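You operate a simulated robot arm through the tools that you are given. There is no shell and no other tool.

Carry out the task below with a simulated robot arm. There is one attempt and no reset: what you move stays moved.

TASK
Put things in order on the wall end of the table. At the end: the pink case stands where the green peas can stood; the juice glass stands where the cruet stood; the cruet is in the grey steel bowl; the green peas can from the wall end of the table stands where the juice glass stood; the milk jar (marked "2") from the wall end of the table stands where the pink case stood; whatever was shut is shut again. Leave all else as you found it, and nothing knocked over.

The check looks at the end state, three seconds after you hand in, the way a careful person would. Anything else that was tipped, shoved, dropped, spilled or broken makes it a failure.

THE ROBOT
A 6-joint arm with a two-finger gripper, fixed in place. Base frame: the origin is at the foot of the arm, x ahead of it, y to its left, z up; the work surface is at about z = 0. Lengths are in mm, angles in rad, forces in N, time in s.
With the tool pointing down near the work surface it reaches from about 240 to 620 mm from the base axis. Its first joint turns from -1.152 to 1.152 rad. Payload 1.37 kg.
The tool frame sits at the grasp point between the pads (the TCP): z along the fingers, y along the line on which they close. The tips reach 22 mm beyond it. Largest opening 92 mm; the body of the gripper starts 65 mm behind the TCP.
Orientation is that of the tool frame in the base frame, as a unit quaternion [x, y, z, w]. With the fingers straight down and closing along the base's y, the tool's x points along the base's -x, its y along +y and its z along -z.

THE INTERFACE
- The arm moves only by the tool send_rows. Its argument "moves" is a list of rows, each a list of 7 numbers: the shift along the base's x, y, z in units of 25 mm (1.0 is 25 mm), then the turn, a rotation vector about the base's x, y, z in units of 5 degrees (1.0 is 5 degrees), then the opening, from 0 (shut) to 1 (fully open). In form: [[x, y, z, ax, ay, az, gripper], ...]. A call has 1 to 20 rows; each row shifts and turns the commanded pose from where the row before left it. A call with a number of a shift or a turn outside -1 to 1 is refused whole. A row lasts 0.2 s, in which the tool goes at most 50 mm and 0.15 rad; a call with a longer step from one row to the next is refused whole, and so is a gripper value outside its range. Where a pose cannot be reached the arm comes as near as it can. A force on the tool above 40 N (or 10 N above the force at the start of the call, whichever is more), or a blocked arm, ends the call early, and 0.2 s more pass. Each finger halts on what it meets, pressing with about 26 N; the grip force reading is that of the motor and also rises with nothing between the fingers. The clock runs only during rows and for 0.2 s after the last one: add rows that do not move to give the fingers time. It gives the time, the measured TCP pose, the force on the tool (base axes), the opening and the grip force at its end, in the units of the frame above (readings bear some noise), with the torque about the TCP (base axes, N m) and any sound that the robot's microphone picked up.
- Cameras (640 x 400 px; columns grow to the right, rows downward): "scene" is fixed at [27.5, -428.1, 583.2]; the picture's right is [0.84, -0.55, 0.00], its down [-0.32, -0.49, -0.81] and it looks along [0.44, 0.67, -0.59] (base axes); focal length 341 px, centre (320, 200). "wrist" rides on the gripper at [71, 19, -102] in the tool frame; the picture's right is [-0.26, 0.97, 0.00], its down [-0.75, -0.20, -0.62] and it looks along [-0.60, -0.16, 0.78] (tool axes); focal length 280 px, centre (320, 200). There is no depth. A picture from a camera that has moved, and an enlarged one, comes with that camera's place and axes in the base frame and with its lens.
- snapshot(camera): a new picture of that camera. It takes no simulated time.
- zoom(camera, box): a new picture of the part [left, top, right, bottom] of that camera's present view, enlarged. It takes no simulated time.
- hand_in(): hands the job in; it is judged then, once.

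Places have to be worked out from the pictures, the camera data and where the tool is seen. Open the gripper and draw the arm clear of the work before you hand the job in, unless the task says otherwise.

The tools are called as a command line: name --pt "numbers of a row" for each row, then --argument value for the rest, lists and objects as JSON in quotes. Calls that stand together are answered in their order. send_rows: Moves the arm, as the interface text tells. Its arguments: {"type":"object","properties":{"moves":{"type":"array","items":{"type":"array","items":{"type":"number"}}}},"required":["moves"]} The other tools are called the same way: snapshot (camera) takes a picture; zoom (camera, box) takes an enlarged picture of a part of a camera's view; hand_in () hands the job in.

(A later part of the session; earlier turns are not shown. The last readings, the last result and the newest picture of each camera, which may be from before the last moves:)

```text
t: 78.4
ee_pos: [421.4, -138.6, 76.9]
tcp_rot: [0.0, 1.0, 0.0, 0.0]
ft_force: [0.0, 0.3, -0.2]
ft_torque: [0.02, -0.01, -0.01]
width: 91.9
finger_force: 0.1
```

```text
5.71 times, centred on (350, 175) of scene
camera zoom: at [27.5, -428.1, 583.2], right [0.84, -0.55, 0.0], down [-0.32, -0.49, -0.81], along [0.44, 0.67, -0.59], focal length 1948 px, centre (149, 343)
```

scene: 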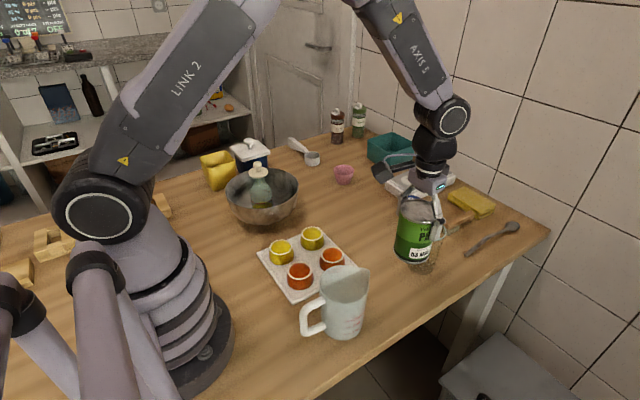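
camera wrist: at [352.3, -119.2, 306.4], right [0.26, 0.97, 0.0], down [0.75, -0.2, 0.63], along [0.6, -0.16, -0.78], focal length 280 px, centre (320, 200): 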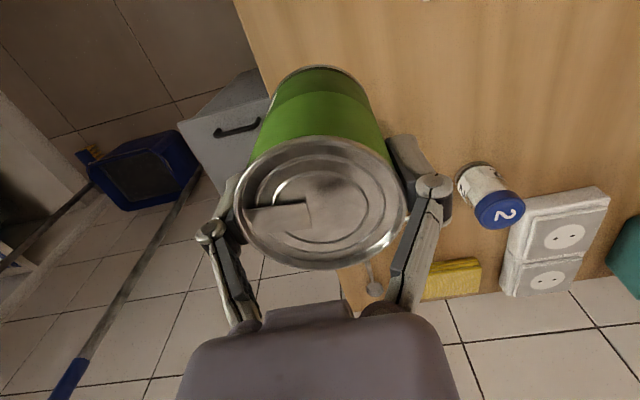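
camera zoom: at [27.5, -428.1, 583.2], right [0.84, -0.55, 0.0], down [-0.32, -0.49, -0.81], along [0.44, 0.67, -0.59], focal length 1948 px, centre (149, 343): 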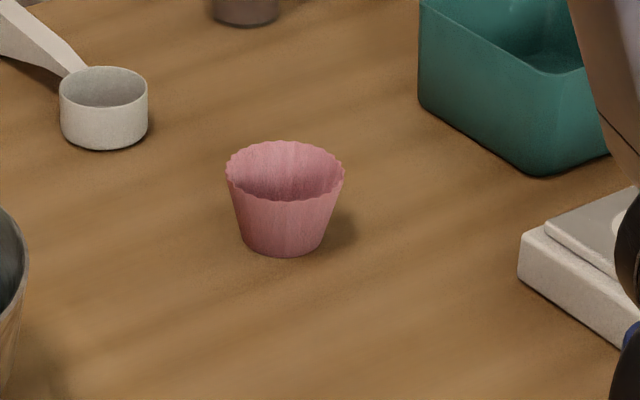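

The can is in the glass's place. The pink case sits at about (580.4, 282) with its rim at z of about 38. It's beyond vertical reach, so I'll use a small 12° outward tilt. I rise and travel toward it.

send_rows --pt "0 0 0.5 0 0 0 1" --pt "0 0 0.9 0 0 0 1" --pt "0 0 0.9 0 0 0 1" --pt "0 0 0.9 0 0 0 1" --pt "0 0 0.9 0 0 0 1" --pt "0 0 0.9 0 0 0 1" --pt "0 0 0.9 0 0 0 1" --pt "0 0 0.6 0 0 0 1" --pt "0 0 0 0 0 0 1"

send_rows --pt "0.308 0.958 0 0 0 0.306 1" --pt "0.308 0.958 0 0 0 0.306 1" --pt "0.308 0.958 0 0 0 0.306 1" --pt "0.308 0.958 0 0 0 0.306 1" --pt "0.308 0.958 0 0 0 0.306 1" --pt "0.308 0.958 0 0 0 0.306 1" --pt "0.308 0.958 0 0 0 0.306 1" --pt "0.308 0.958 0 0 0 0.306 1" --pt "0.308 0.958 0 0 0 0.306 1" --pt "0.308 0.958 0 0 0 0.306 1" --pt "0.308 0.958 0 0 0 0.306 1" --pt "0.308 0.958 0 0 0 0.306 1" --pt "0.308 0.958 0 0 0 0.306 1" --pt "0.308 0.958 0 0 0 0.306 1" --pt "0.308 0.958 0 0 0 0.306 1" --pt "0.308 0.958 0 0 0 0.306 1" --pt "0.308 0.958 0 0 0 0.306 1" --pt "0 0 0 0 0 0 1"

snapshot --camera "scene"

snapshot --camera "wrist"

```text
t: 80.4
ee_pos: [421.5, -138.7, 238.4]
tcp_rot: [0.0, 1.0, -0.001, 0.0]
ft_force: [0.3, -0.9, -0.1]
ft_torque: [0.0, -0.02, 0.0]
width: 92.0
finger_force: 0.0
```

```text
t: 84.2
ee_pos: [551.2, 269.5, 238.8]
tcp_rot: [-0.225, 0.974, 0.0, -0.001]
ft_force: [0.4, -0.1, -0.5]
ft_torque: [0.02, -0.03, -0.01]
width: 91.9
finger_force: 0.0
```

```text
taken
```

scene: 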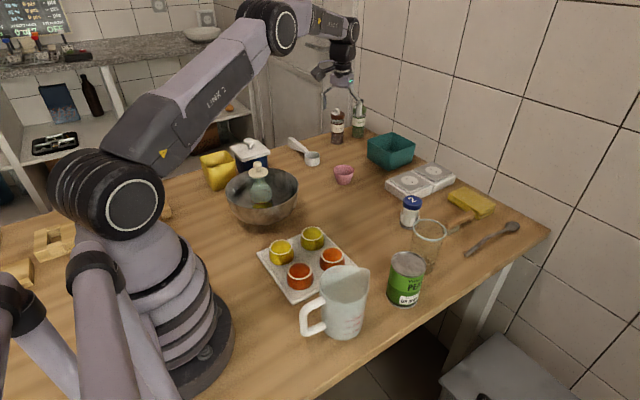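

```text
taken
camera wrist: at [480.5, 254.8, 339.9], right [-0.19, 0.98, 0.0], down [0.77, 0.15, 0.62], along [0.61, 0.12, -0.78], focal length 280 px, centre (320, 200)
```

wrist: 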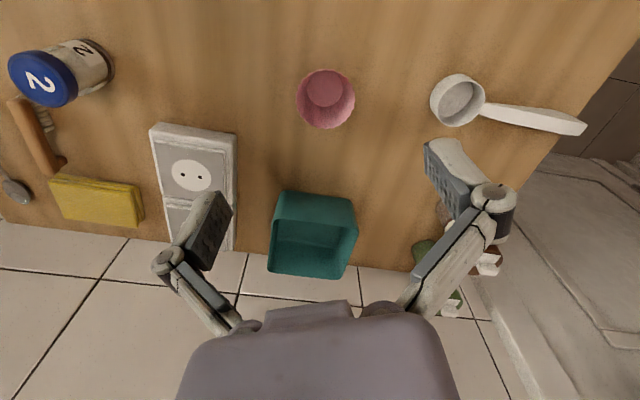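

I zoom on the case from this near-overhead view to pin down its centre.

zoom --camera "wrist" --box '[270, 50, 380, 150]'

```text
4.00 times, centred on (325, 100) of wrist
camera zoom: at [480.5, 254.8, 339.9], right [-0.19, 0.98, 0.0], down [0.77, 0.15, 0.62], along [0.61, 0.12, -0.78], focal length 1122 px, centre (300, 600)
```

zoom: 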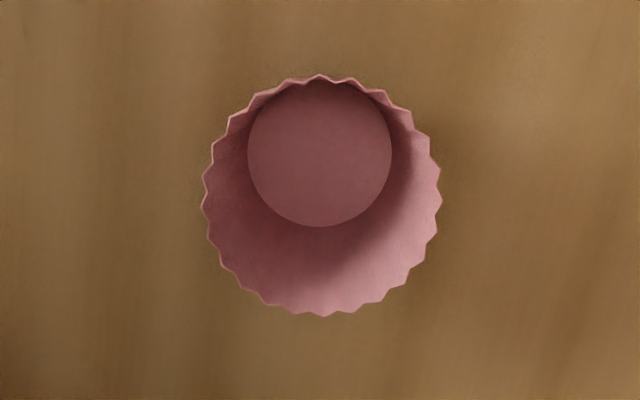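

The case centre is at about (579.5, 280.7). I tilt 12° outward, drop to the approach line and advance to 50 mm short of the grasp.

send_rows --pt "0 -0.03 -0.8 0.35 -0.719 0 1" --pt "0 -0.03 -0.8 0.35 -0.719 0 1" --pt "0 -0.04 -0.84 0.35 -0.719 0 1" --pt "0 0 0 0 0 0 1" --pt "0.15 0.073 -0.782 0 0 0 1" --pt "0.15 0.073 -0.782 0 0 0 1" --pt "0.15 0.073 -0.782 0 0 0 1" --pt "0.15 0.073 -0.782 0 0 0 1" --pt "0.15 0.073 -0.782 0 0 0 1" --pt "0 0 0 0 0 0 1" --pt "0 0 0 0 0 0 1"

snapshot --camera "wrist"

zoom --camera "scene" --box '[280, 80, 440, 210]'

```text
t: 86.6
ee_pos: [570.4, 274.0, 78.9]
tcp_rot: [-0.223, 0.969, 0.023, 0.102]
ft_force: [0.2, 0.5, -0.1]
ft_torque: [0.01, 0.0, 0.0]
width: 91.9
finger_force: 0.0
```

```text
taken
camera wrist: at [483.2, 252.0, 163.0], right [-0.19, 0.98, 0.05], down [0.63, 0.08, 0.77], along [0.75, 0.18, -0.64], focal length 280 px, centre (320, 200)
```

wrist: 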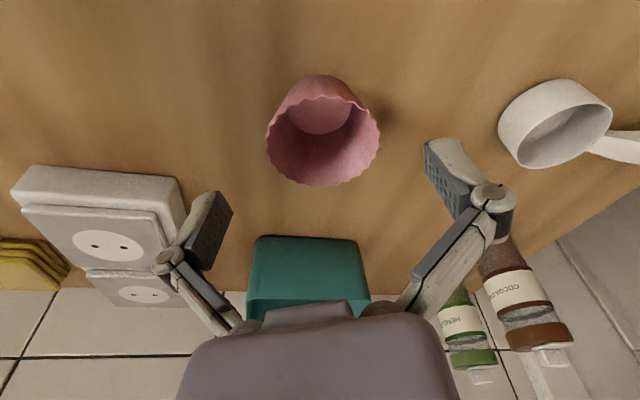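

```text
3.08 times, centred on (360, 145) of scene
camera zoom: at [27.5, -428.1, 583.2], right [0.84, -0.55, 0.0], down [-0.32, -0.49, -0.81], along [0.44, 0.67, -0.59], focal length 1049 px, centre (197, 369)
```

zoom: 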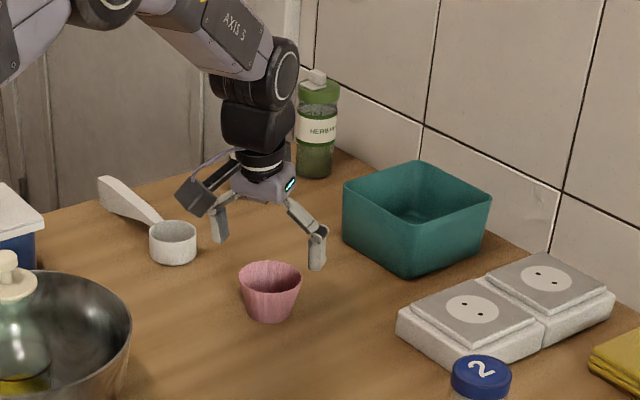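

Well aligned. I make the final approach to the case.

send_rows --pt "0.12 0.083 -0.639 0 0 0 1" --pt "0.12 0.083 -0.639 0 0 0 1" --pt "0.12 0.083 -0.6 0 0 0 1" --pt "0 0 0 0 0 0 1" --pt "0 0 0 0 0 0 1"

snapshot --camera "wrist"

zoom --camera "scene" --box '[290, 120, 390, 210]'

```text
t: 87.8
ee_pos: [580.7, 281.2, 33.8]
tcp_rot: [-0.223, 0.969, 0.023, 0.102]
ft_force: [-0.2, -0.1, 0.0]
ft_torque: [0.0, 0.03, 0.0]
width: 91.8
finger_force: 0.0
```

```text
taken
camera wrist: at [492.8, 258.4, 116.7], right [-0.19, 0.98, 0.05], down [0.64, 0.08, 0.77], along [0.75, 0.18, -0.64], focal length 280 px, centre (320, 200)
```

wrist: 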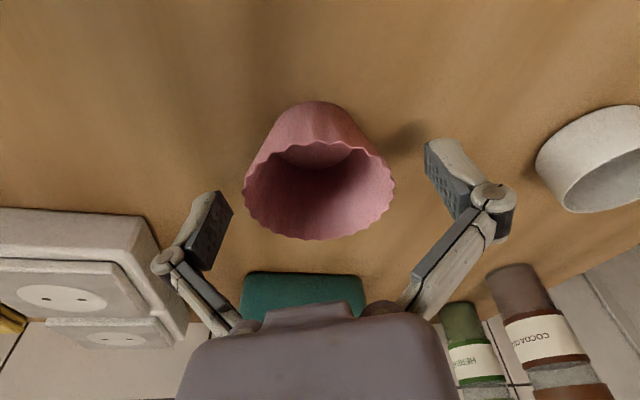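

```text
4.44 times, centred on (340, 165) of scene
camera zoom: at [27.5, -428.1, 583.2], right [0.84, -0.55, 0.0], down [-0.32, -0.49, -0.81], along [0.44, 0.67, -0.59], focal length 1515 px, centre (231, 356)
```

zoom: 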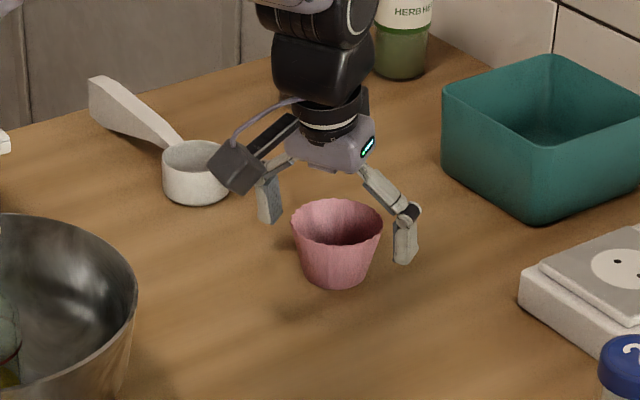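

The fingers straddle the case rim. I close gently, with the commanded opening limited to about 58 mm so the soft case isn't crushed.

send_rows --pt "0 0 0 0 0 0 0.9" --pt "0 0 0 0 0 0 0.8" --pt "0 0 0 0 0 0 0.72" --pt "0 0 0 0 0 0 0.66" --pt "0 0 0 0 0 0 0.63" --pt "0 0 0 0 0 0 0.63"

snapshot --camera "wrist"

zoom --camera "scene" --box '[290, 120, 390, 210]'

```text
t: 89.2
ee_pos: [580.5, 282.4, 33.0]
tcp_rot: [-0.223, 0.969, 0.023, 0.101]
ft_force: [0.0, 0.4, 0.1]
ft_torque: [-0.01, 0.02, -0.01]
width: 59.4
finger_force: 1.0
```

```text
taken
camera wrist: at [492.8, 258.4, 116.8], right [-0.19, 0.98, 0.05], down [0.63, 0.08, 0.77], along [0.75, 0.18, -0.64], focal length 280 px, centre (320, 200)
```

wrist: 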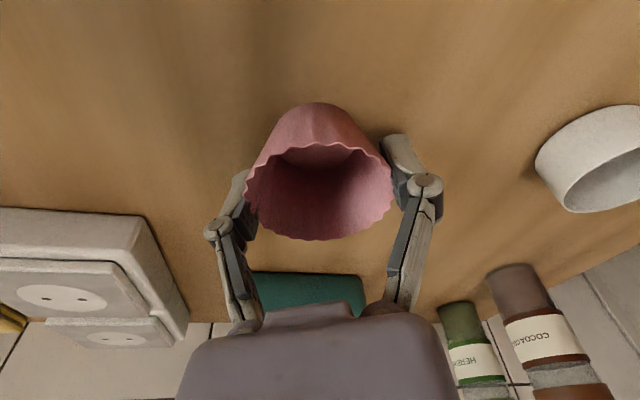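

```text
4.44 times, centred on (340, 165) of scene
camera zoom: at [27.5, -428.1, 583.2], right [0.84, -0.55, 0.0], down [-0.32, -0.49, -0.81], along [0.44, 0.67, -0.59], focal length 1515 px, centre (231, 356)
```

zoom: 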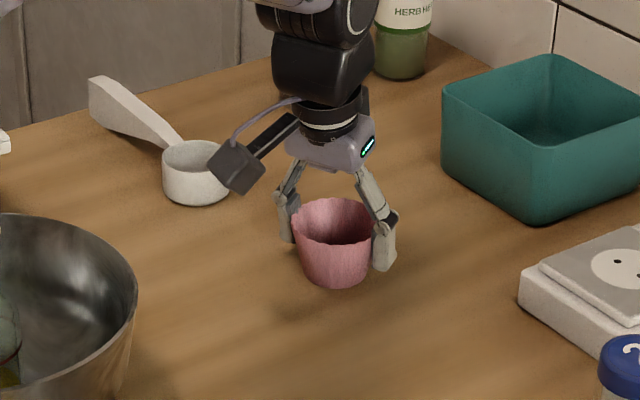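

The fingers have barely made contact (1 N). I close a bit further.

send_rows --pt "0 0 0 0 0 0 0.6" --pt "0 0 0 0 0 0 0.57" --pt "0 0 0 0 0 0 0.55" --pt "0 0 0 0 0 0 0.55"

snapshot --camera "wrist"

```text
t: 90.2
ee_pos: [581.4, 280.8, 33.1]
tcp_rot: [-0.223, 0.969, 0.022, 0.102]
ft_force: [-0.9, 1.6, 4.2]
ft_torque: [0.06, 0.04, -0.01]
width: 56.8
finger_force: 25.9
```

```text
taken
camera wrist: at [492.9, 258.5, 117.0], right [-0.19, 0.98, 0.05], down [0.63, 0.08, 0.77], along [0.75, 0.18, -0.64], focal length 280 px, centre (320, 200)
```

wrist: 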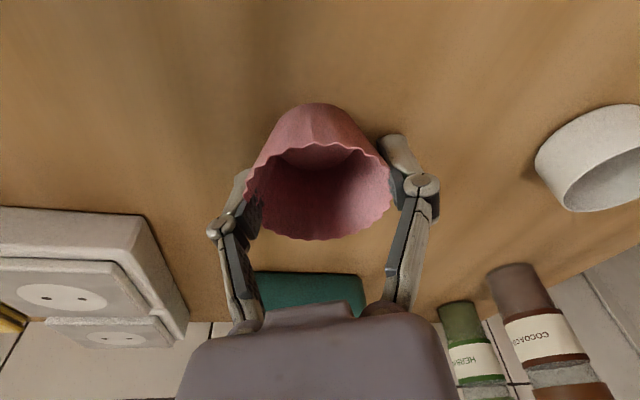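

Gripped at 56.8 mm and 26 N. I lift a little and check.

send_rows --pt "0 0 0.2 0 0 0 0.5" --pt "0 0 0.4 0 0 0 0.5" --pt "0 0 0.5 0 0 0 0.5" --pt "0 0 0.5 0 0 0 0.5" --pt "0 0 0 0 0 0 0.5"

snapshot --camera "wrist"

zoom --camera "scene" --box '[290, 90, 410, 210]'

```text
t: 91.4
ee_pos: [580.3, 280.7, 72.5]
tcp_rot: [-0.223, 0.969, 0.022, 0.102]
ft_force: [-0.9, -0.4, 0.1]
ft_torque: [-0.01, -0.01, 0.03]
width: 56.2
finger_force: 25.9
```

```text
taken
camera wrist: at [492.5, 258.2, 156.7], right [-0.19, 0.98, 0.05], down [0.64, 0.08, 0.77], along [0.75, 0.18, -0.64], focal length 280 px, centre (320, 200)
```

wrist: 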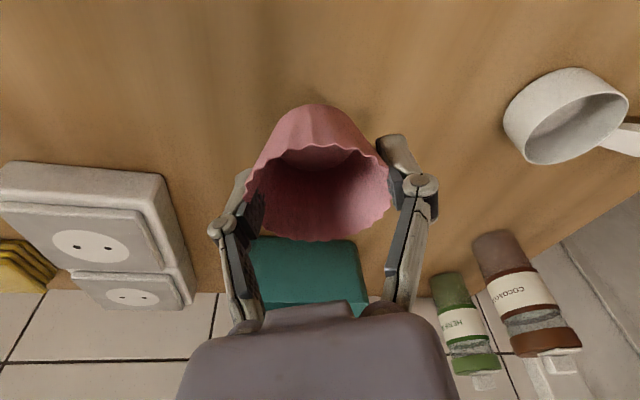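

```text
3.33 times, centred on (350, 150) of scene
camera zoom: at [27.5, -428.1, 583.2], right [0.84, -0.55, 0.0], down [-0.32, -0.49, -0.81], along [0.44, 0.67, -0.59], focal length 1136 px, centre (220, 367)
```

zoom: 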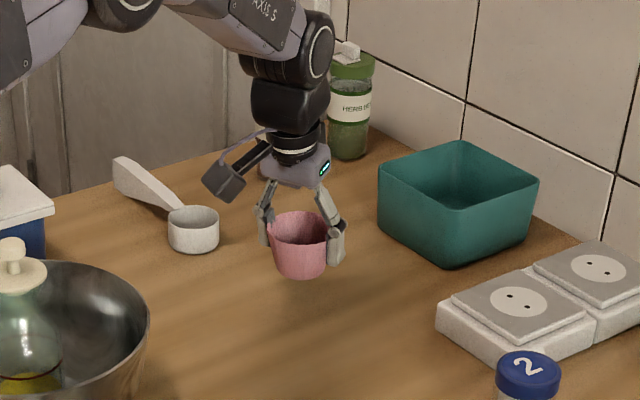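

The case is held upright. I carry it by (-80.5, -121.3) to where the can stood.

send_rows --pt "-0.27 -0.41 0 0 0 0 0.5" --pt "-0.537 -0.808 0 0 0 0 0.5" --pt "-0.537 -0.808 0 0 0 0 0.5" --pt "-0.537 -0.808 0 0 0 0 0.5" --pt "-0.537 -0.808 0 0 0 0 0.5" --pt "-0.537 -0.808 0 0 0 0 0.5" --pt "-0.265 -0.4 0 0 0 0 0.5" --pt "0 0 -0.5 0 0 0 0.5" --pt "0 0 -0.5 0 0 0 0.5" --pt "0 0 -0.3 0 0 0 0.5" --pt "0 0 0 0 0 0 0.5" --pt "0 0 0 0 0 0 0.5"

zoom --camera "scene" --box '[180, 100, 420, 250]'

snapshot --camera "wrist"

```text
t: 94.0
ee_pos: [500.6, 159.7, 40.0]
tcp_rot: [-0.223, 0.969, 0.022, 0.102]
ft_force: [0.0, -0.6, 0.3]
ft_torque: [0.03, -0.03, 0.01]
width: 55.3
finger_force: 26.2
```

```text
2.67 times, centred on (300, 175) of scene
camera zoom: at [27.5, -428.1, 583.2], right [0.84, -0.55, 0.0], down [-0.32, -0.49, -0.81], along [0.44, 0.67, -0.59], focal length 909 px, centre (373, 267)
```

zoom: 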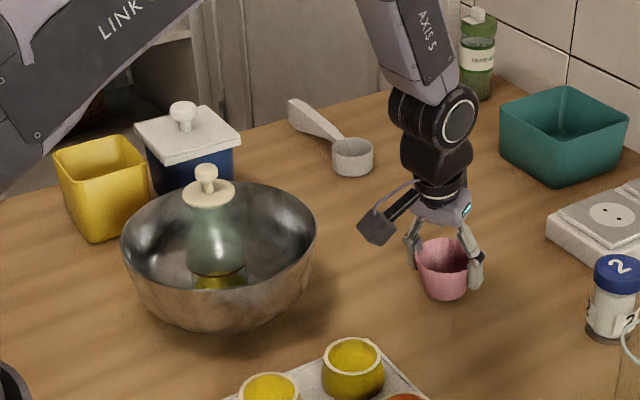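

```text
taken
camera wrist: at [412.1, 136.3, 123.4], right [-0.19, 0.98, 0.05], down [0.63, 0.08, 0.77], along [0.75, 0.18, -0.64], focal length 280 px, centre (320, 200)
```

wrist: 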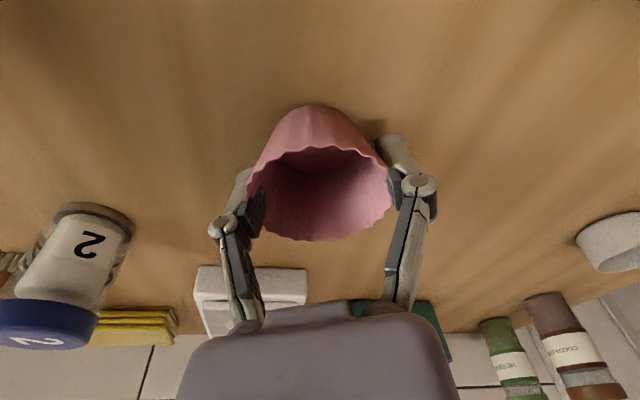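

The position matches the can's old spot in the picture. I lower the remaining ~7 mm carefully.

send_rows --pt "0 0 -0.1 0 0 0 0.5" --pt "0 0 -0.08 0 0 0 0.5" --pt "0 0 0 0 0 0 0.5"

zoom --camera "scene" --box '[300, 160, 400, 230]'

```text
t: 94.8
ee_pos: [500.2, 159.1, 35.9]
tcp_rot: [-0.224, 0.969, 0.023, 0.102]
ft_force: [-0.4, -0.2, -0.4]
ft_torque: [-0.02, -0.02, 0.02]
width: 55.2
finger_force: 25.9
```

```text
5.71 times, centred on (350, 195) of scene
camera zoom: at [27.5, -428.1, 583.2], right [0.84, -0.55, 0.0], down [-0.32, -0.49, -0.81], along [0.44, 0.67, -0.59], focal length 1948 px, centre (149, 229)
```

zoom: 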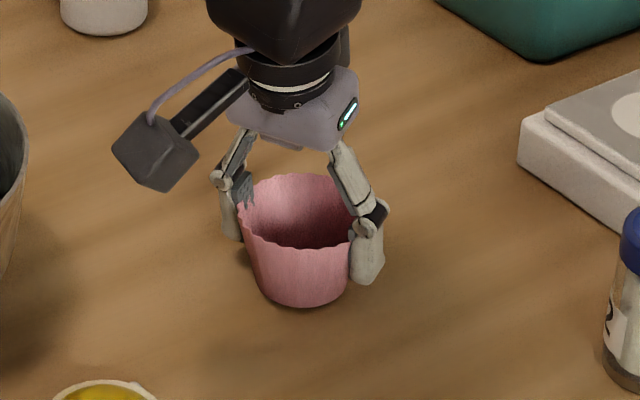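

Nearly down. I continue in 1 mm steps, watching for contact.

send_rows --pt "0 0 -0.04 0 0 0 0.5" --pt "0 0 -0.04 0 0 0 0.5" --pt "0 0 0 0 0 0 0.5"

```text
t: 95.6
ee_pos: [500.0, 159.5, 33.5]
tcp_rot: [-0.223, 0.969, 0.023, 0.101]
ft_force: [0.0, -0.3, 0.1]
ft_torque: [-0.01, -0.03, -0.01]
width: 54.8
finger_force: 25.6
```

send_rows --pt "0 0 -0.04 0 0 0 0.5" --pt "0 0 0 0 0 0 0.5"

zoom --camera "scene" --box '[300, 160, 400, 230]'

```text
t: 96.2
ee_pos: [500.9, 158.4, 33.3]
tcp_rot: [-0.224, 0.969, 0.023, 0.103]
ft_force: [0.4, 1.0, 5.9]
ft_torque: [0.12, 0.04, -0.02]
width: 54.4
finger_force: 26.0
```

```text
5.71 times, centred on (350, 195) of scene
camera zoom: at [27.5, -428.1, 583.2], right [0.84, -0.55, 0.0], down [-0.32, -0.49, -0.81], along [0.44, 0.67, -0.59], focal length 1948 px, centre (149, 229)
```

zoom: 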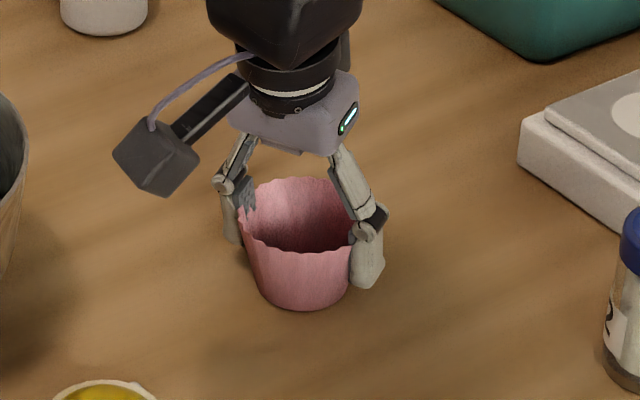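

Contact at about 6 N, so the case is down. I open the fingers slowly.

send_rows --pt "0 0 0.01 0 0 0 0.6" --pt "0 0 0 0 0 0 0.68" --pt "0 0 0 0 0 0 0.76" --pt "0 0 0 0 0 0 0.85" --pt "0 0 0 0 0 0 0.93" --pt "0 0 0 0 0 0 1" --pt "0 0 0 0 0 0 1"

zoom --camera "scene" --box '[180, 100, 420, 250]'

snapshot --camera "wrist"

```text
t: 97.8
ee_pos: [499.5, 158.8, 32.9]
tcp_rot: [-0.224, 0.969, 0.023, 0.103]
ft_force: [0.1, -0.2, -0.3]
ft_torque: [-0.02, 0.0, -0.02]
width: 92.4
finger_force: 0.0
```

```text
2.67 times, centred on (300, 175) of scene
camera zoom: at [27.5, -428.1, 583.2], right [0.84, -0.55, 0.0], down [-0.32, -0.49, -0.81], along [0.44, 0.67, -0.59], focal length 909 px, centre (373, 267)
```

zoom: 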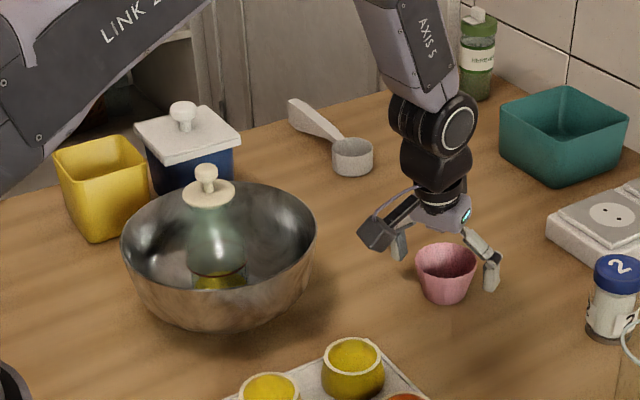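

```text
taken
camera wrist: at [411.9, 135.9, 117.0], right [-0.19, 0.98, 0.05], down [0.64, 0.08, 0.77], along [0.75, 0.18, -0.64], focal length 280 px, centre (320, 200)
```

wrist: 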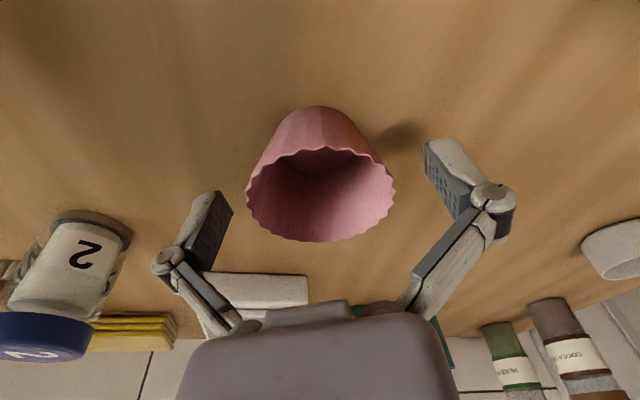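

The case stands upright where the can stood. I back out along the tool axis.

send_rows --pt "-0.075 -0.037 0.391 0 0 0 1" --pt "-0.15 -0.073 0.782 0 0 0 1" --pt "-0.15 -0.073 0.782 0 0 0 1" --pt "-0.15 -0.073 0.782 0 0 0 1" --pt "-0.15 -0.073 0.782 0 0 0 1" --pt "-0.15 -0.073 0.782 0 0 0 1" --pt "-0.15 -0.073 0.782 0 0 0 1" --pt "-0.15 -0.073 0.782 0 0 0 1" --pt "0 0 0.6 0 0 0 1" --pt "0 0 0 0 0 0 1"

zoom --camera "scene" --box '[380, 170, 440, 240]'

zoom --camera "scene" --box '[180, 100, 420, 250]'

```text
t: 100.0
ee_pos: [472.0, 145.9, 195.2]
tcp_rot: [-0.223, 0.969, 0.023, 0.102]
ft_force: [-1.0, 0.2, 0.4]
ft_torque: [-0.02, 0.04, 0.0]
width: 91.9
finger_force: 0.1
```

```text
5.71 times, centred on (410, 205) of scene
camera zoom: at [27.5, -428.1, 583.2], right [0.84, -0.55, 0.0], down [-0.32, -0.49, -0.81], along [0.44, 0.67, -0.59], focal length 1948 px, centre (-194, 171)
```

zoom: 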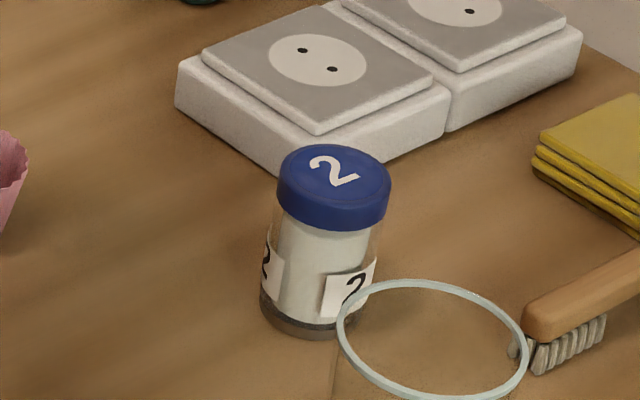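

```text
2.67 times, centred on (300, 175) of scene
camera zoom: at [27.5, -428.1, 583.2], right [0.84, -0.55, 0.0], down [-0.32, -0.49, -0.81], along [0.44, 0.67, -0.59], focal length 909 px, centre (373, 267)
```

zoom: 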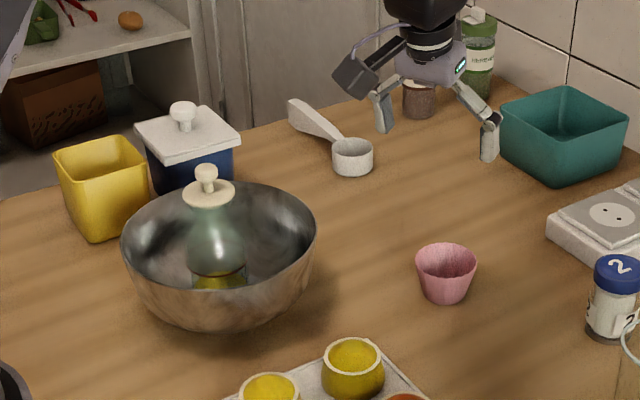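

The case is upright in the can's old place. The jar is at about (602, 20.5), 49-50 mm across, with its lid from z of about 55 to 72. I swing to its approach line with the same 12° tilt.

send_rows --pt "0.565 -0.723 0 0 0 -0.686 1" --pt "0.565 -0.723 0 0 0 -0.686 1" --pt "0.565 -0.723 0 0 0 -0.686 1" --pt "0.565 -0.723 0 0 0 -0.686 1" --pt "0.565 -0.723 0 0 0 -0.686 1" --pt "0.565 -0.723 0 0 0 -0.686 1" --pt "0.565 -0.723 0 0 0 -0.686 1" --pt "0 0 -0.5 0 0 0 1" --pt "0 0 0 0 0 0 1" --pt "0 0 0 0 0 0 1"

snapshot --camera "wrist"

snapshot --camera "scene"

```text
t: 102.2
ee_pos: [571.3, 19.8, 183.2]
tcp_rot: [-0.017, 0.994, 0.001, 0.104]
ft_force: [0.8, -1.2, -0.9]
ft_torque: [0.01, 0.0, -0.02]
width: 92.2
finger_force: 0.0
```

```text
taken
camera wrist: at [481.1, 35.0, 267.0], right [0.22, 0.97, 0.05], down [0.61, -0.18, 0.77], along [0.76, -0.14, -0.64], focal length 280 px, centre (320, 200)
```

wrist: 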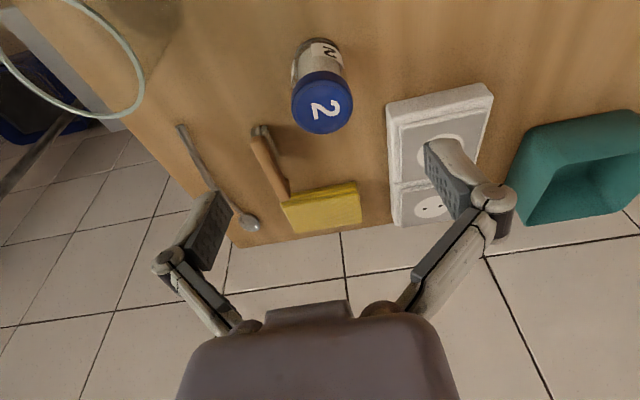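

```text
taken
```

scene: 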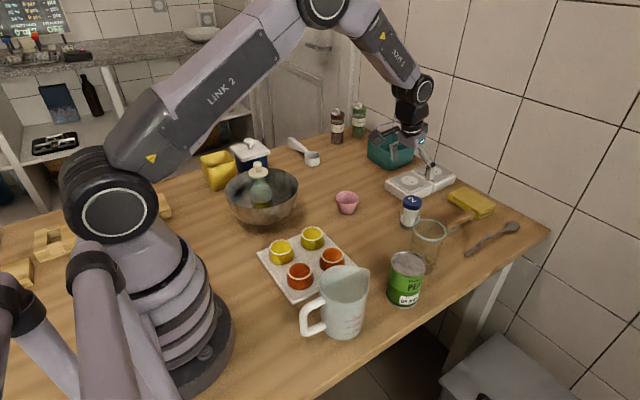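

The jar is centred between the fingers. I advance 100 mm along the tool axis and check.

send_rows --pt "0.166 0.006 -0.782 0 0 0 1" --pt "0.166 0.006 -0.782 0 0 0 1" --pt "0.166 0.006 -0.782 0 0 0 1" --pt "0.15 0.006 -0.782 0 0 0 1" --pt "0.15 0.006 -0.782 0 0 0 1" --pt "0 0 0 0 0 0 1" --pt "0 0 0 0 0 0 1"

snapshot --camera "wrist"

zoom --camera "scene" --box '[360, 120, 480, 250]'

```text
t: 103.8
ee_pos: [591.0, 19.6, 84.8]
tcp_rot: [-0.017, 0.994, 0.001, 0.105]
ft_force: [0.2, 0.1, 0.2]
ft_torque: [0.01, 0.01, 0.02]
width: 92.1
finger_force: 0.1
```

```text
taken
camera wrist: at [501.3, 36.4, 168.7], right [0.22, 0.97, 0.05], down [0.61, -0.18, 0.77], along [0.76, -0.14, -0.64], focal length 280 px, centre (320, 200)
```

wrist: 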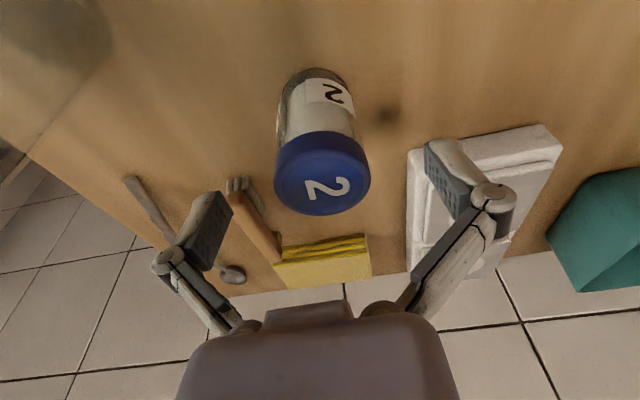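

```text
3.08 times, centred on (420, 185) of scene
camera zoom: at [27.5, -428.1, 583.2], right [0.84, -0.55, 0.0], down [-0.32, -0.49, -0.81], along [0.44, 0.67, -0.59], focal length 1049 px, centre (12, 246)
```

zoom: 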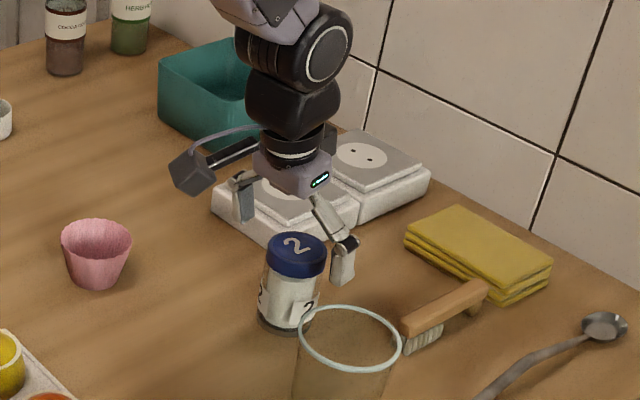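

Aligned, and the fingers will clear both the socket block and the brush. I make the final approach to TCP z = 35.

send_rows --pt "0.127 0.02 -0.664 0 0 0 1" --pt "0.127 0.02 -0.664 0 0 0 1" --pt "0.127 0.02 -0.664 0 0 0 1" --pt "0 0 0 0 0 0 1" --pt "0 0 0 0 0 0 1"

snapshot --camera "wrist"

zoom --camera "scene" --box '[370, 150, 470, 250]'

```text
t: 105.0
ee_pos: [599.3, 22.7, 33.6]
tcp_rot: [-0.017, 0.994, 0.0, 0.105]
ft_force: [-0.4, 0.2, -0.1]
ft_torque: [0.02, 0.01, -0.03]
width: 92.1
finger_force: 0.0
```

```text
taken
camera wrist: at [510.9, 38.2, 118.2], right [0.22, 0.97, 0.05], down [0.61, -0.18, 0.77], along [0.76, -0.14, -0.64], focal length 280 px, centre (320, 200)
```

wrist: 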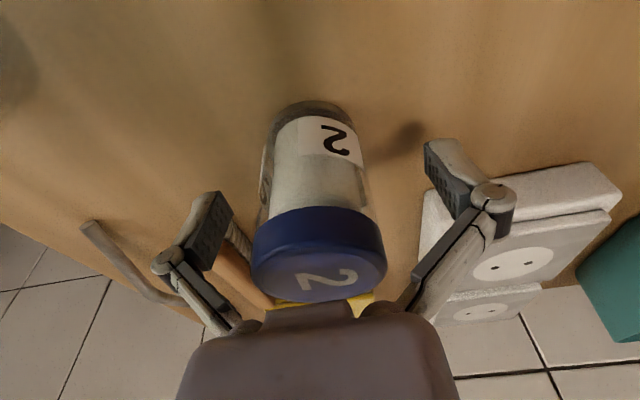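

```text
4.00 times, centred on (420, 200) of scene
camera zoom: at [27.5, -428.1, 583.2], right [0.84, -0.55, 0.0], down [-0.32, -0.49, -0.81], along [0.44, 0.67, -0.59], focal length 1364 px, centre (-80, 200)
```

zoom: 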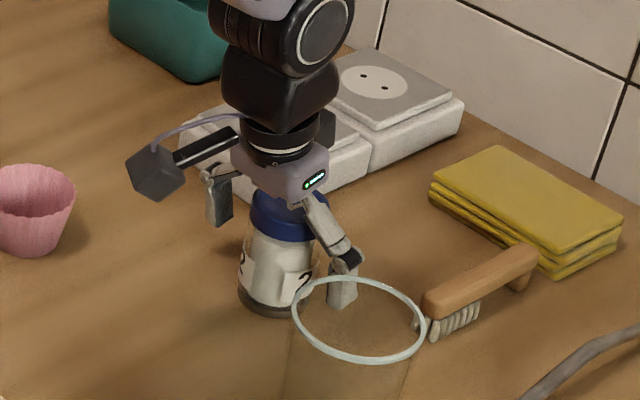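

The jar sits between the fingers, about 3 mm further out than the pads' centre. I shift 2.5 mm outward and close in stages on the glass body below the lid.

send_rows --pt "0.1 0 0.03 0 0 0 1" --pt "0 0 0 0 0 0 0.88" --pt "0 0 0 0 0 0 0.76" --pt "0 0 0 0 0 0 0.66" --pt "0 0 0 0 0 0 0.6" --pt "0 0 0 0 0 0 0.57" --pt "0 0 0 0 0 0 0.57"

snapshot --camera "wrist"

```text
t: 106.6
ee_pos: [603.3, 23.3, 34.5]
tcp_rot: [-0.018, 0.994, 0.001, 0.105]
ft_force: [0.4, -0.7, 1.5]
ft_torque: [0.03, 0.01, 0.03]
width: 53.7
finger_force: 7.5
```

```text
taken
camera wrist: at [513.3, 38.0, 119.3], right [0.22, 0.97, 0.05], down [0.61, -0.18, 0.77], along [0.76, -0.14, -0.64], focal length 280 px, centre (320, 200)
```

wrist: 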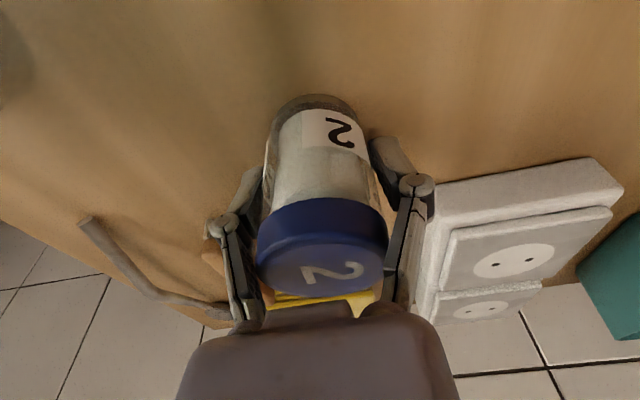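

At 53.7 mm the finger links are meeting the lid before the pads reach the body. I open and back out; a stronger tilt will let the links pass in front of the lid.

send_rows --pt "0 0 0 0 0 0 0.7" --pt "0 0 0 0 0 0 0.85" --pt "0 0 0 0 0 0 1" --pt "0 0 0 0 0 0 1" --pt "-0.083 -0.003 0.391 0 0 0 1" --pt "-0.166 -0.006 0.782 0 0 0 1" --pt "-0.166 -0.006 0.782 0 0 0 1" --pt "-0.166 -0.006 0.782 0 0 0 1" --pt "-0.166 -0.006 0.782 0 0 0 1" --pt "-0.166 -0.006 0.782 0 0 0 1" --pt "-0.166 -0.006 0.782 0 0 0 1" --pt "0 0 0.8 0 0 0 1" --pt "0 0 0.8 0 0 0 1" --pt "0 0 0 0 0 0 1"

zoom --camera "scene" --box '[380, 170, 440, 240]'

snapshot --camera "wrist"

```text
t: 109.6
ee_pos: [574.4, 19.8, 202.3]
tcp_rot: [-0.017, 0.994, 0.001, 0.105]
ft_force: [0.3, 0.3, 0.1]
ft_torque: [0.01, 0.0, -0.04]
width: 92.0
finger_force: 0.0
```

```text
5.71 times, centred on (410, 205) of scene
camera zoom: at [27.5, -428.1, 583.2], right [0.84, -0.55, 0.0], down [-0.32, -0.49, -0.81], along [0.44, 0.67, -0.59], focal length 1948 px, centre (-194, 171)
```

zoom: 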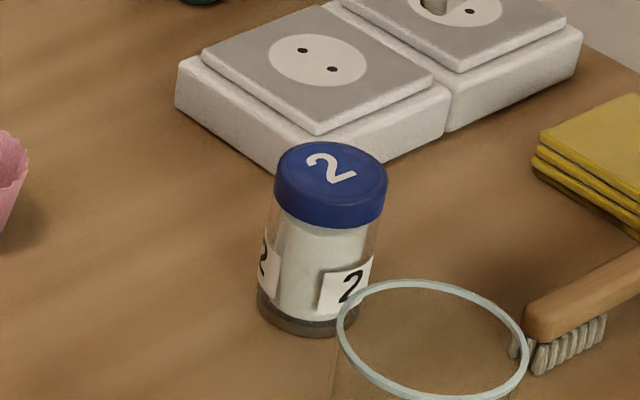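

```text
taken
camera wrist: at [485.7, 36.1, 286.3], right [0.22, 0.97, 0.05], down [0.61, -0.18, 0.77], along [0.76, -0.14, -0.64], focal length 280 px, centre (320, 200)
```

wrist: 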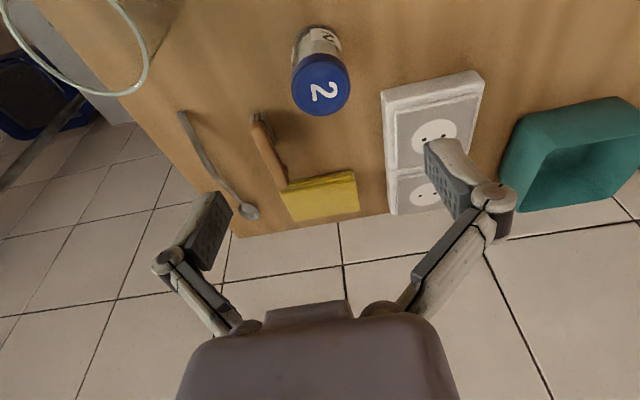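

The jar moved only about 1.5 mm and is upright. I turn the tool to heading -43° with 35° tilt and move to the new approach line.

send_rows --pt "-0.128 0.194 0 0 0 -0.9 1" --pt "-0.128 0.194 0 0 0 -0.9 1" --pt "-0.128 0.194 0 0 0 -0.9 1" --pt "-0.128 0.194 0 0 0 -0.9 1" --pt "-0.128 0.194 0 0 0 -0.9 1" --pt "-0.128 0.194 0 0 0 -0.9 1" --pt "-0.128 0.194 0 0 0 -0.9 1" --pt "-0.128 0.194 0 0 0 -0.9 1" --pt "-0.128 0.194 0 0 0 -0.9 1" --pt "-0.128 0.194 0 0 0 -0.9 1" --pt "-0.128 0.194 0 -0.627 -0.673 0 1" --pt "-0.128 0.194 0 -0.627 -0.673 0 1" --pt "-0.128 0.194 0 -0.627 -0.673 0 1" --pt "-0.128 0.194 0 -0.627 -0.673 0 1" --pt "-0.128 0.194 0 -0.627 -0.673 0 1" --pt "0 0 0 0 0 0 1" --pt "0 0 0 0 0 0 1"

snapshot --camera "wrist"

snapshot --camera "scene"

```text
t: 113.2
ee_pos: [528.0, 92.6, 201.9]
tcp_rot: [0.349, 0.887, -0.11, 0.28]
ft_force: [-0.8, -0.6, 0.8]
ft_torque: [0.01, -0.04, 0.0]
width: 91.9
finger_force: 0.1
```

```text
taken
camera wrist: at [456.3, 186.2, 244.1], right [0.82, 0.56, 0.15], down [0.05, -0.33, 0.94], along [0.58, -0.76, -0.29], focal length 280 px, centre (320, 200)
```

wrist: 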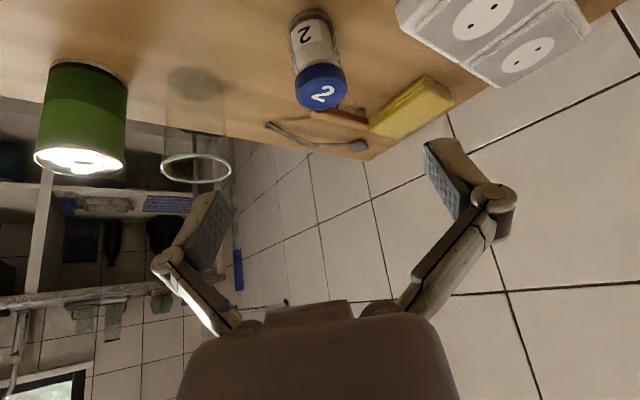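

```text
taken
```

scene: 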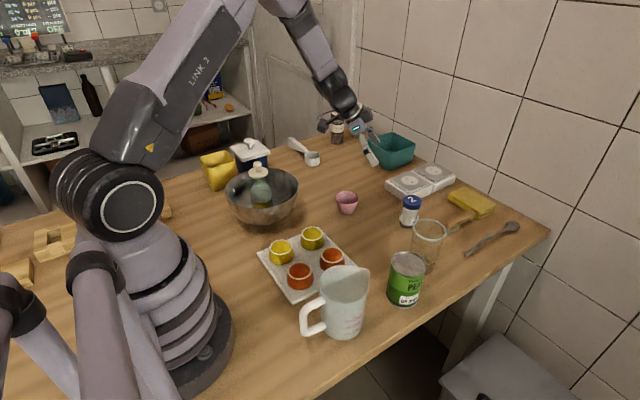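

The orientation is as intended and the jar is on the approach line. I descend 20 mm and then advance 100 mm along the tool axis.

send_rows --pt "-0.06 0 -0.82 0 0 0 1" --pt "0.336 -0.313 -0.655 0 0 0 1" --pt "0.336 -0.313 -0.655 0 0 0 1" --pt "0.336 -0.313 -0.655 0 0 0 1" --pt "0.336 -0.313 -0.655 0 0 0 1" --pt "0.336 -0.313 -0.655 0 0 0 1" --pt "0 0 0 0 0 0 1" --pt "0 0 0 0 0 0 1"

snapshot --camera "wrist"

zoom --camera "scene" --box '[340, 120, 480, 250]'

```text
t: 115.0
ee_pos: [566.8, 55.9, 100.5]
tcp_rot: [0.349, 0.887, -0.111, 0.28]
ft_force: [0.1, 0.7, 0.1]
ft_torque: [-0.01, 0.0, 0.02]
width: 91.9
finger_force: 0.1
```

```text
taken
camera wrist: at [497.5, 148.0, 142.5], right [0.82, 0.56, 0.15], down [0.05, -0.33, 0.94], along [0.58, -0.76, -0.29], focal length 280 px, centre (320, 200)
```

wrist: 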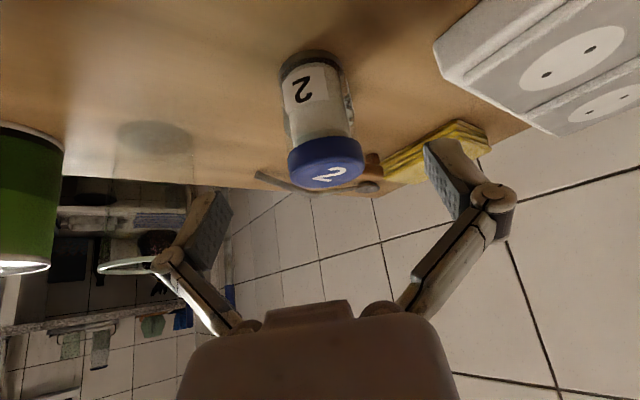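

```text
3.08 times, centred on (410, 185) of scene
camera zoom: at [27.5, -428.1, 583.2], right [0.84, -0.55, 0.0], down [-0.32, -0.49, -0.81], along [0.44, 0.67, -0.59], focal length 1049 px, centre (43, 246)
```

zoom: 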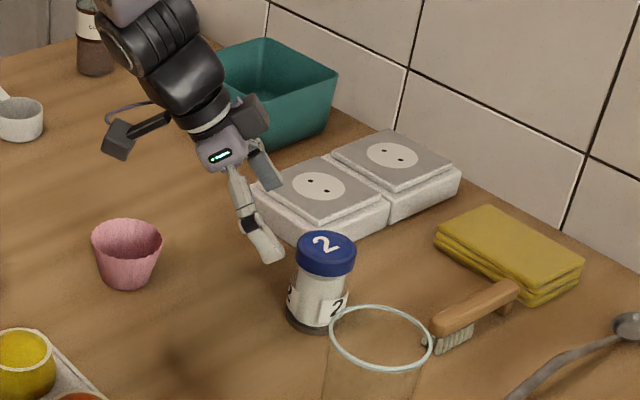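

The jar is aligned and the finger on the socket-block side keeps about 25 mm of clearance. I do the final 80 mm.

send_rows --pt "0.352 -0.335 -0.665 0 0 0 1" --pt "0.352 -0.335 -0.665 0 0 0 1" --pt "0.352 -0.335 -0.665 0 0 0 1" --pt "0.34 -0.33 -0.665 0 0 0 1" --pt "0 0 0 0 0 0 1" --pt "0 0 0 0 0 0 1"

snapshot --camera "wrist"

zoom --camera "scene" --box '[360, 140, 480, 250]'

```text
t: 116.4
ee_pos: [602.3, 22.7, 33.2]
tcp_rot: [0.349, 0.887, -0.11, 0.28]
ft_force: [-0.1, -1.2, -1.1]
ft_torque: [-0.03, 0.0, -0.01]
width: 92.1
finger_force: 0.1
```

```text
taken
camera wrist: at [532.9, 115.3, 75.7], right [0.82, 0.56, 0.15], down [0.05, -0.33, 0.94], along [0.58, -0.76, -0.29], focal length 280 px, centre (320, 200)
```

wrist: 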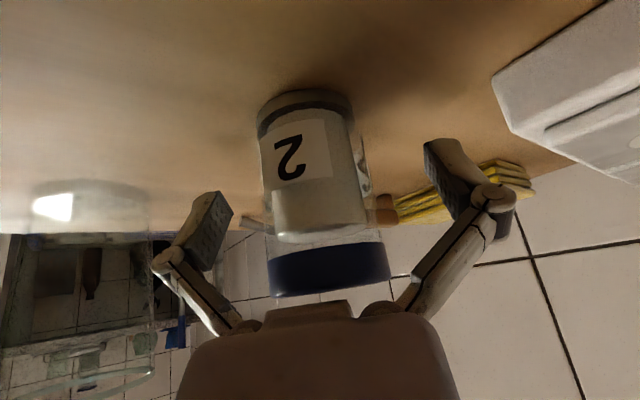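

```text
3.64 times, centred on (420, 195) of scene
camera zoom: at [27.5, -428.1, 583.2], right [0.84, -0.55, 0.0], down [-0.32, -0.49, -0.81], along [0.44, 0.67, -0.59], focal length 1240 px, centre (-44, 218)
```

zoom: 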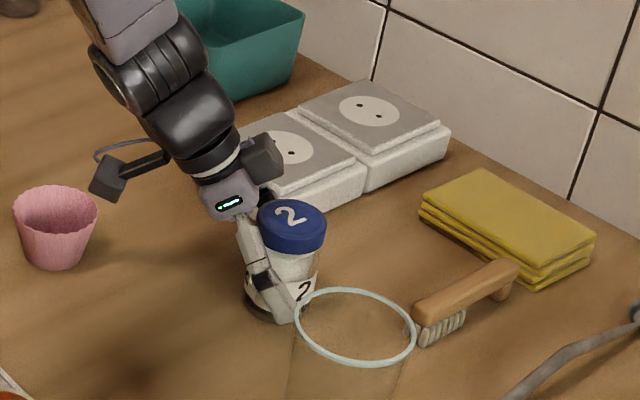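

The jar's body is between the pads and the links are clear of the lid. I close in stages.

send_rows --pt "0 0 0 0 0 0 0.88" --pt "0 0 0 0 0 0 0.76" --pt "0 0 0 0 0 0 0.66" --pt "0 0 0 0 0 0 0.58" --pt "0 0 0 0 0 0 0.5" --pt "0 0 0 0 0 0 0.45" --pt "0 0 0 0 0 0 0.45"

snapshot --camera "wrist"

zoom --camera "scene" --box '[360, 140, 480, 250]'

```text
t: 118.0
ee_pos: [601.9, 22.5, 35.2]
tcp_rot: [0.35, 0.887, -0.111, 0.28]
ft_force: [-0.8, 0.3, 2.9]
ft_torque: [0.09, 0.01, 0.06]
width: 46.6
finger_force: 26.0
```

```text
taken
camera wrist: at [532.9, 115.4, 76.0], right [0.82, 0.56, 0.15], down [0.05, -0.33, 0.94], along [0.58, -0.76, -0.29], focal length 280 px, centre (320, 200)
```

wrist: 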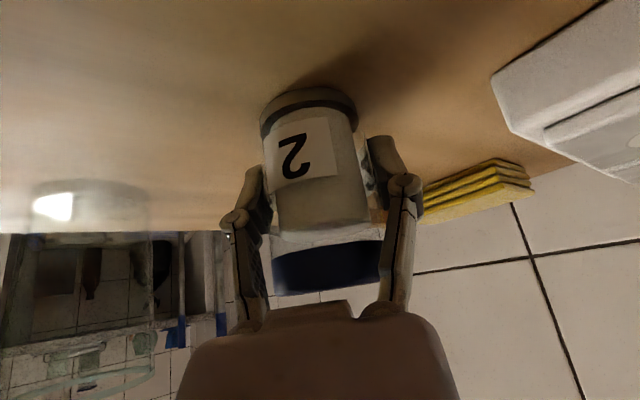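

```text
3.64 times, centred on (420, 195) of scene
camera zoom: at [27.5, -428.1, 583.2], right [0.84, -0.55, 0.0], down [-0.32, -0.49, -0.81], along [0.44, 0.67, -0.59], focal length 1240 px, centre (-44, 218)
```

zoom: 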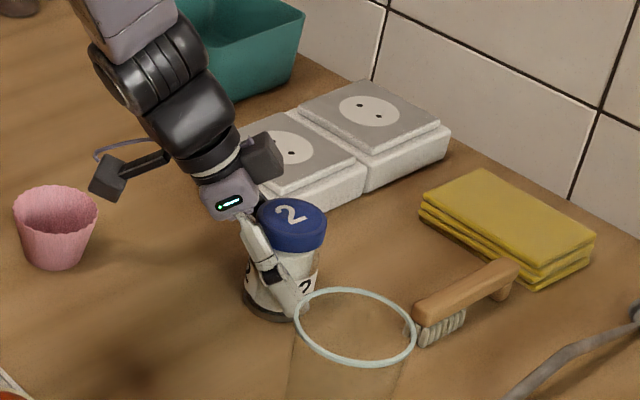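

Gripped at 46.6 mm on the body. I lift straight up and check the jar.

send_rows --pt "0 0 0.2 0 0 0 0.4" --pt "0 0 0.5 0 0 0 0.4" --pt "0 0 0.7 0 0 0 0.4" --pt "0 0 0.8 0 0 0 0.4" --pt "0 0 0.8 0 0 0 0.4" --pt "0 0 0 0 0 0 0.4"

snapshot --camera "wrist"

zoom --camera "scene" --box '[340, 100, 480, 250]'

```text
t: 119.4
ee_pos: [602.5, 21.7, 109.2]
tcp_rot: [0.35, 0.887, -0.11, 0.28]
ft_force: [1.0, 0.4, -1.1]
ft_torque: [0.01, 0.02, 0.02]
width: 46.4
finger_force: 26.2
```

```text
taken
camera wrist: at [532.0, 114.5, 150.8], right [0.82, 0.56, 0.15], down [0.05, -0.33, 0.94], along [0.58, -0.76, -0.29], focal length 280 px, centre (320, 200)
```

wrist: 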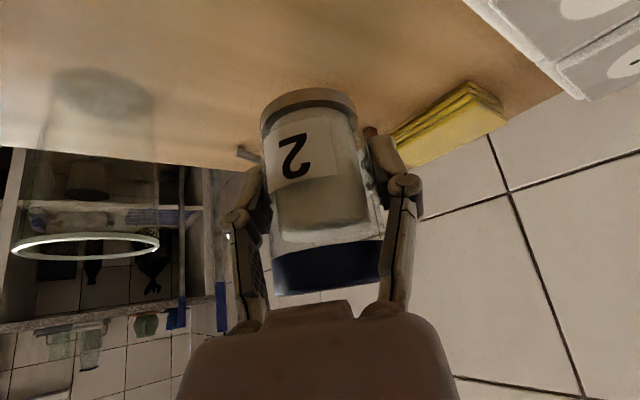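

```text
2.67 times, centred on (410, 175) of scene
camera zoom: at [27.5, -428.1, 583.2], right [0.84, -0.55, 0.0], down [-0.32, -0.49, -0.81], along [0.44, 0.67, -0.59], focal length 909 px, centre (80, 267)
```

zoom: 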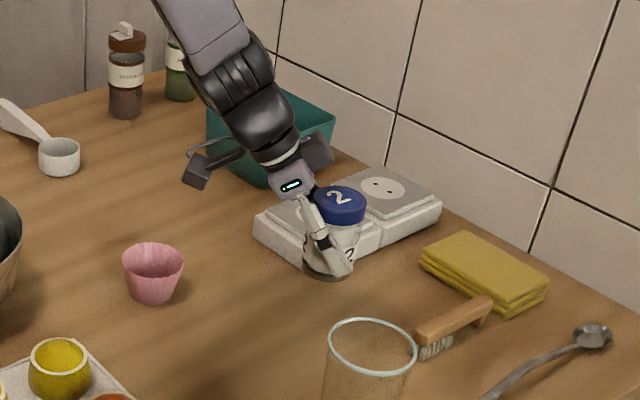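

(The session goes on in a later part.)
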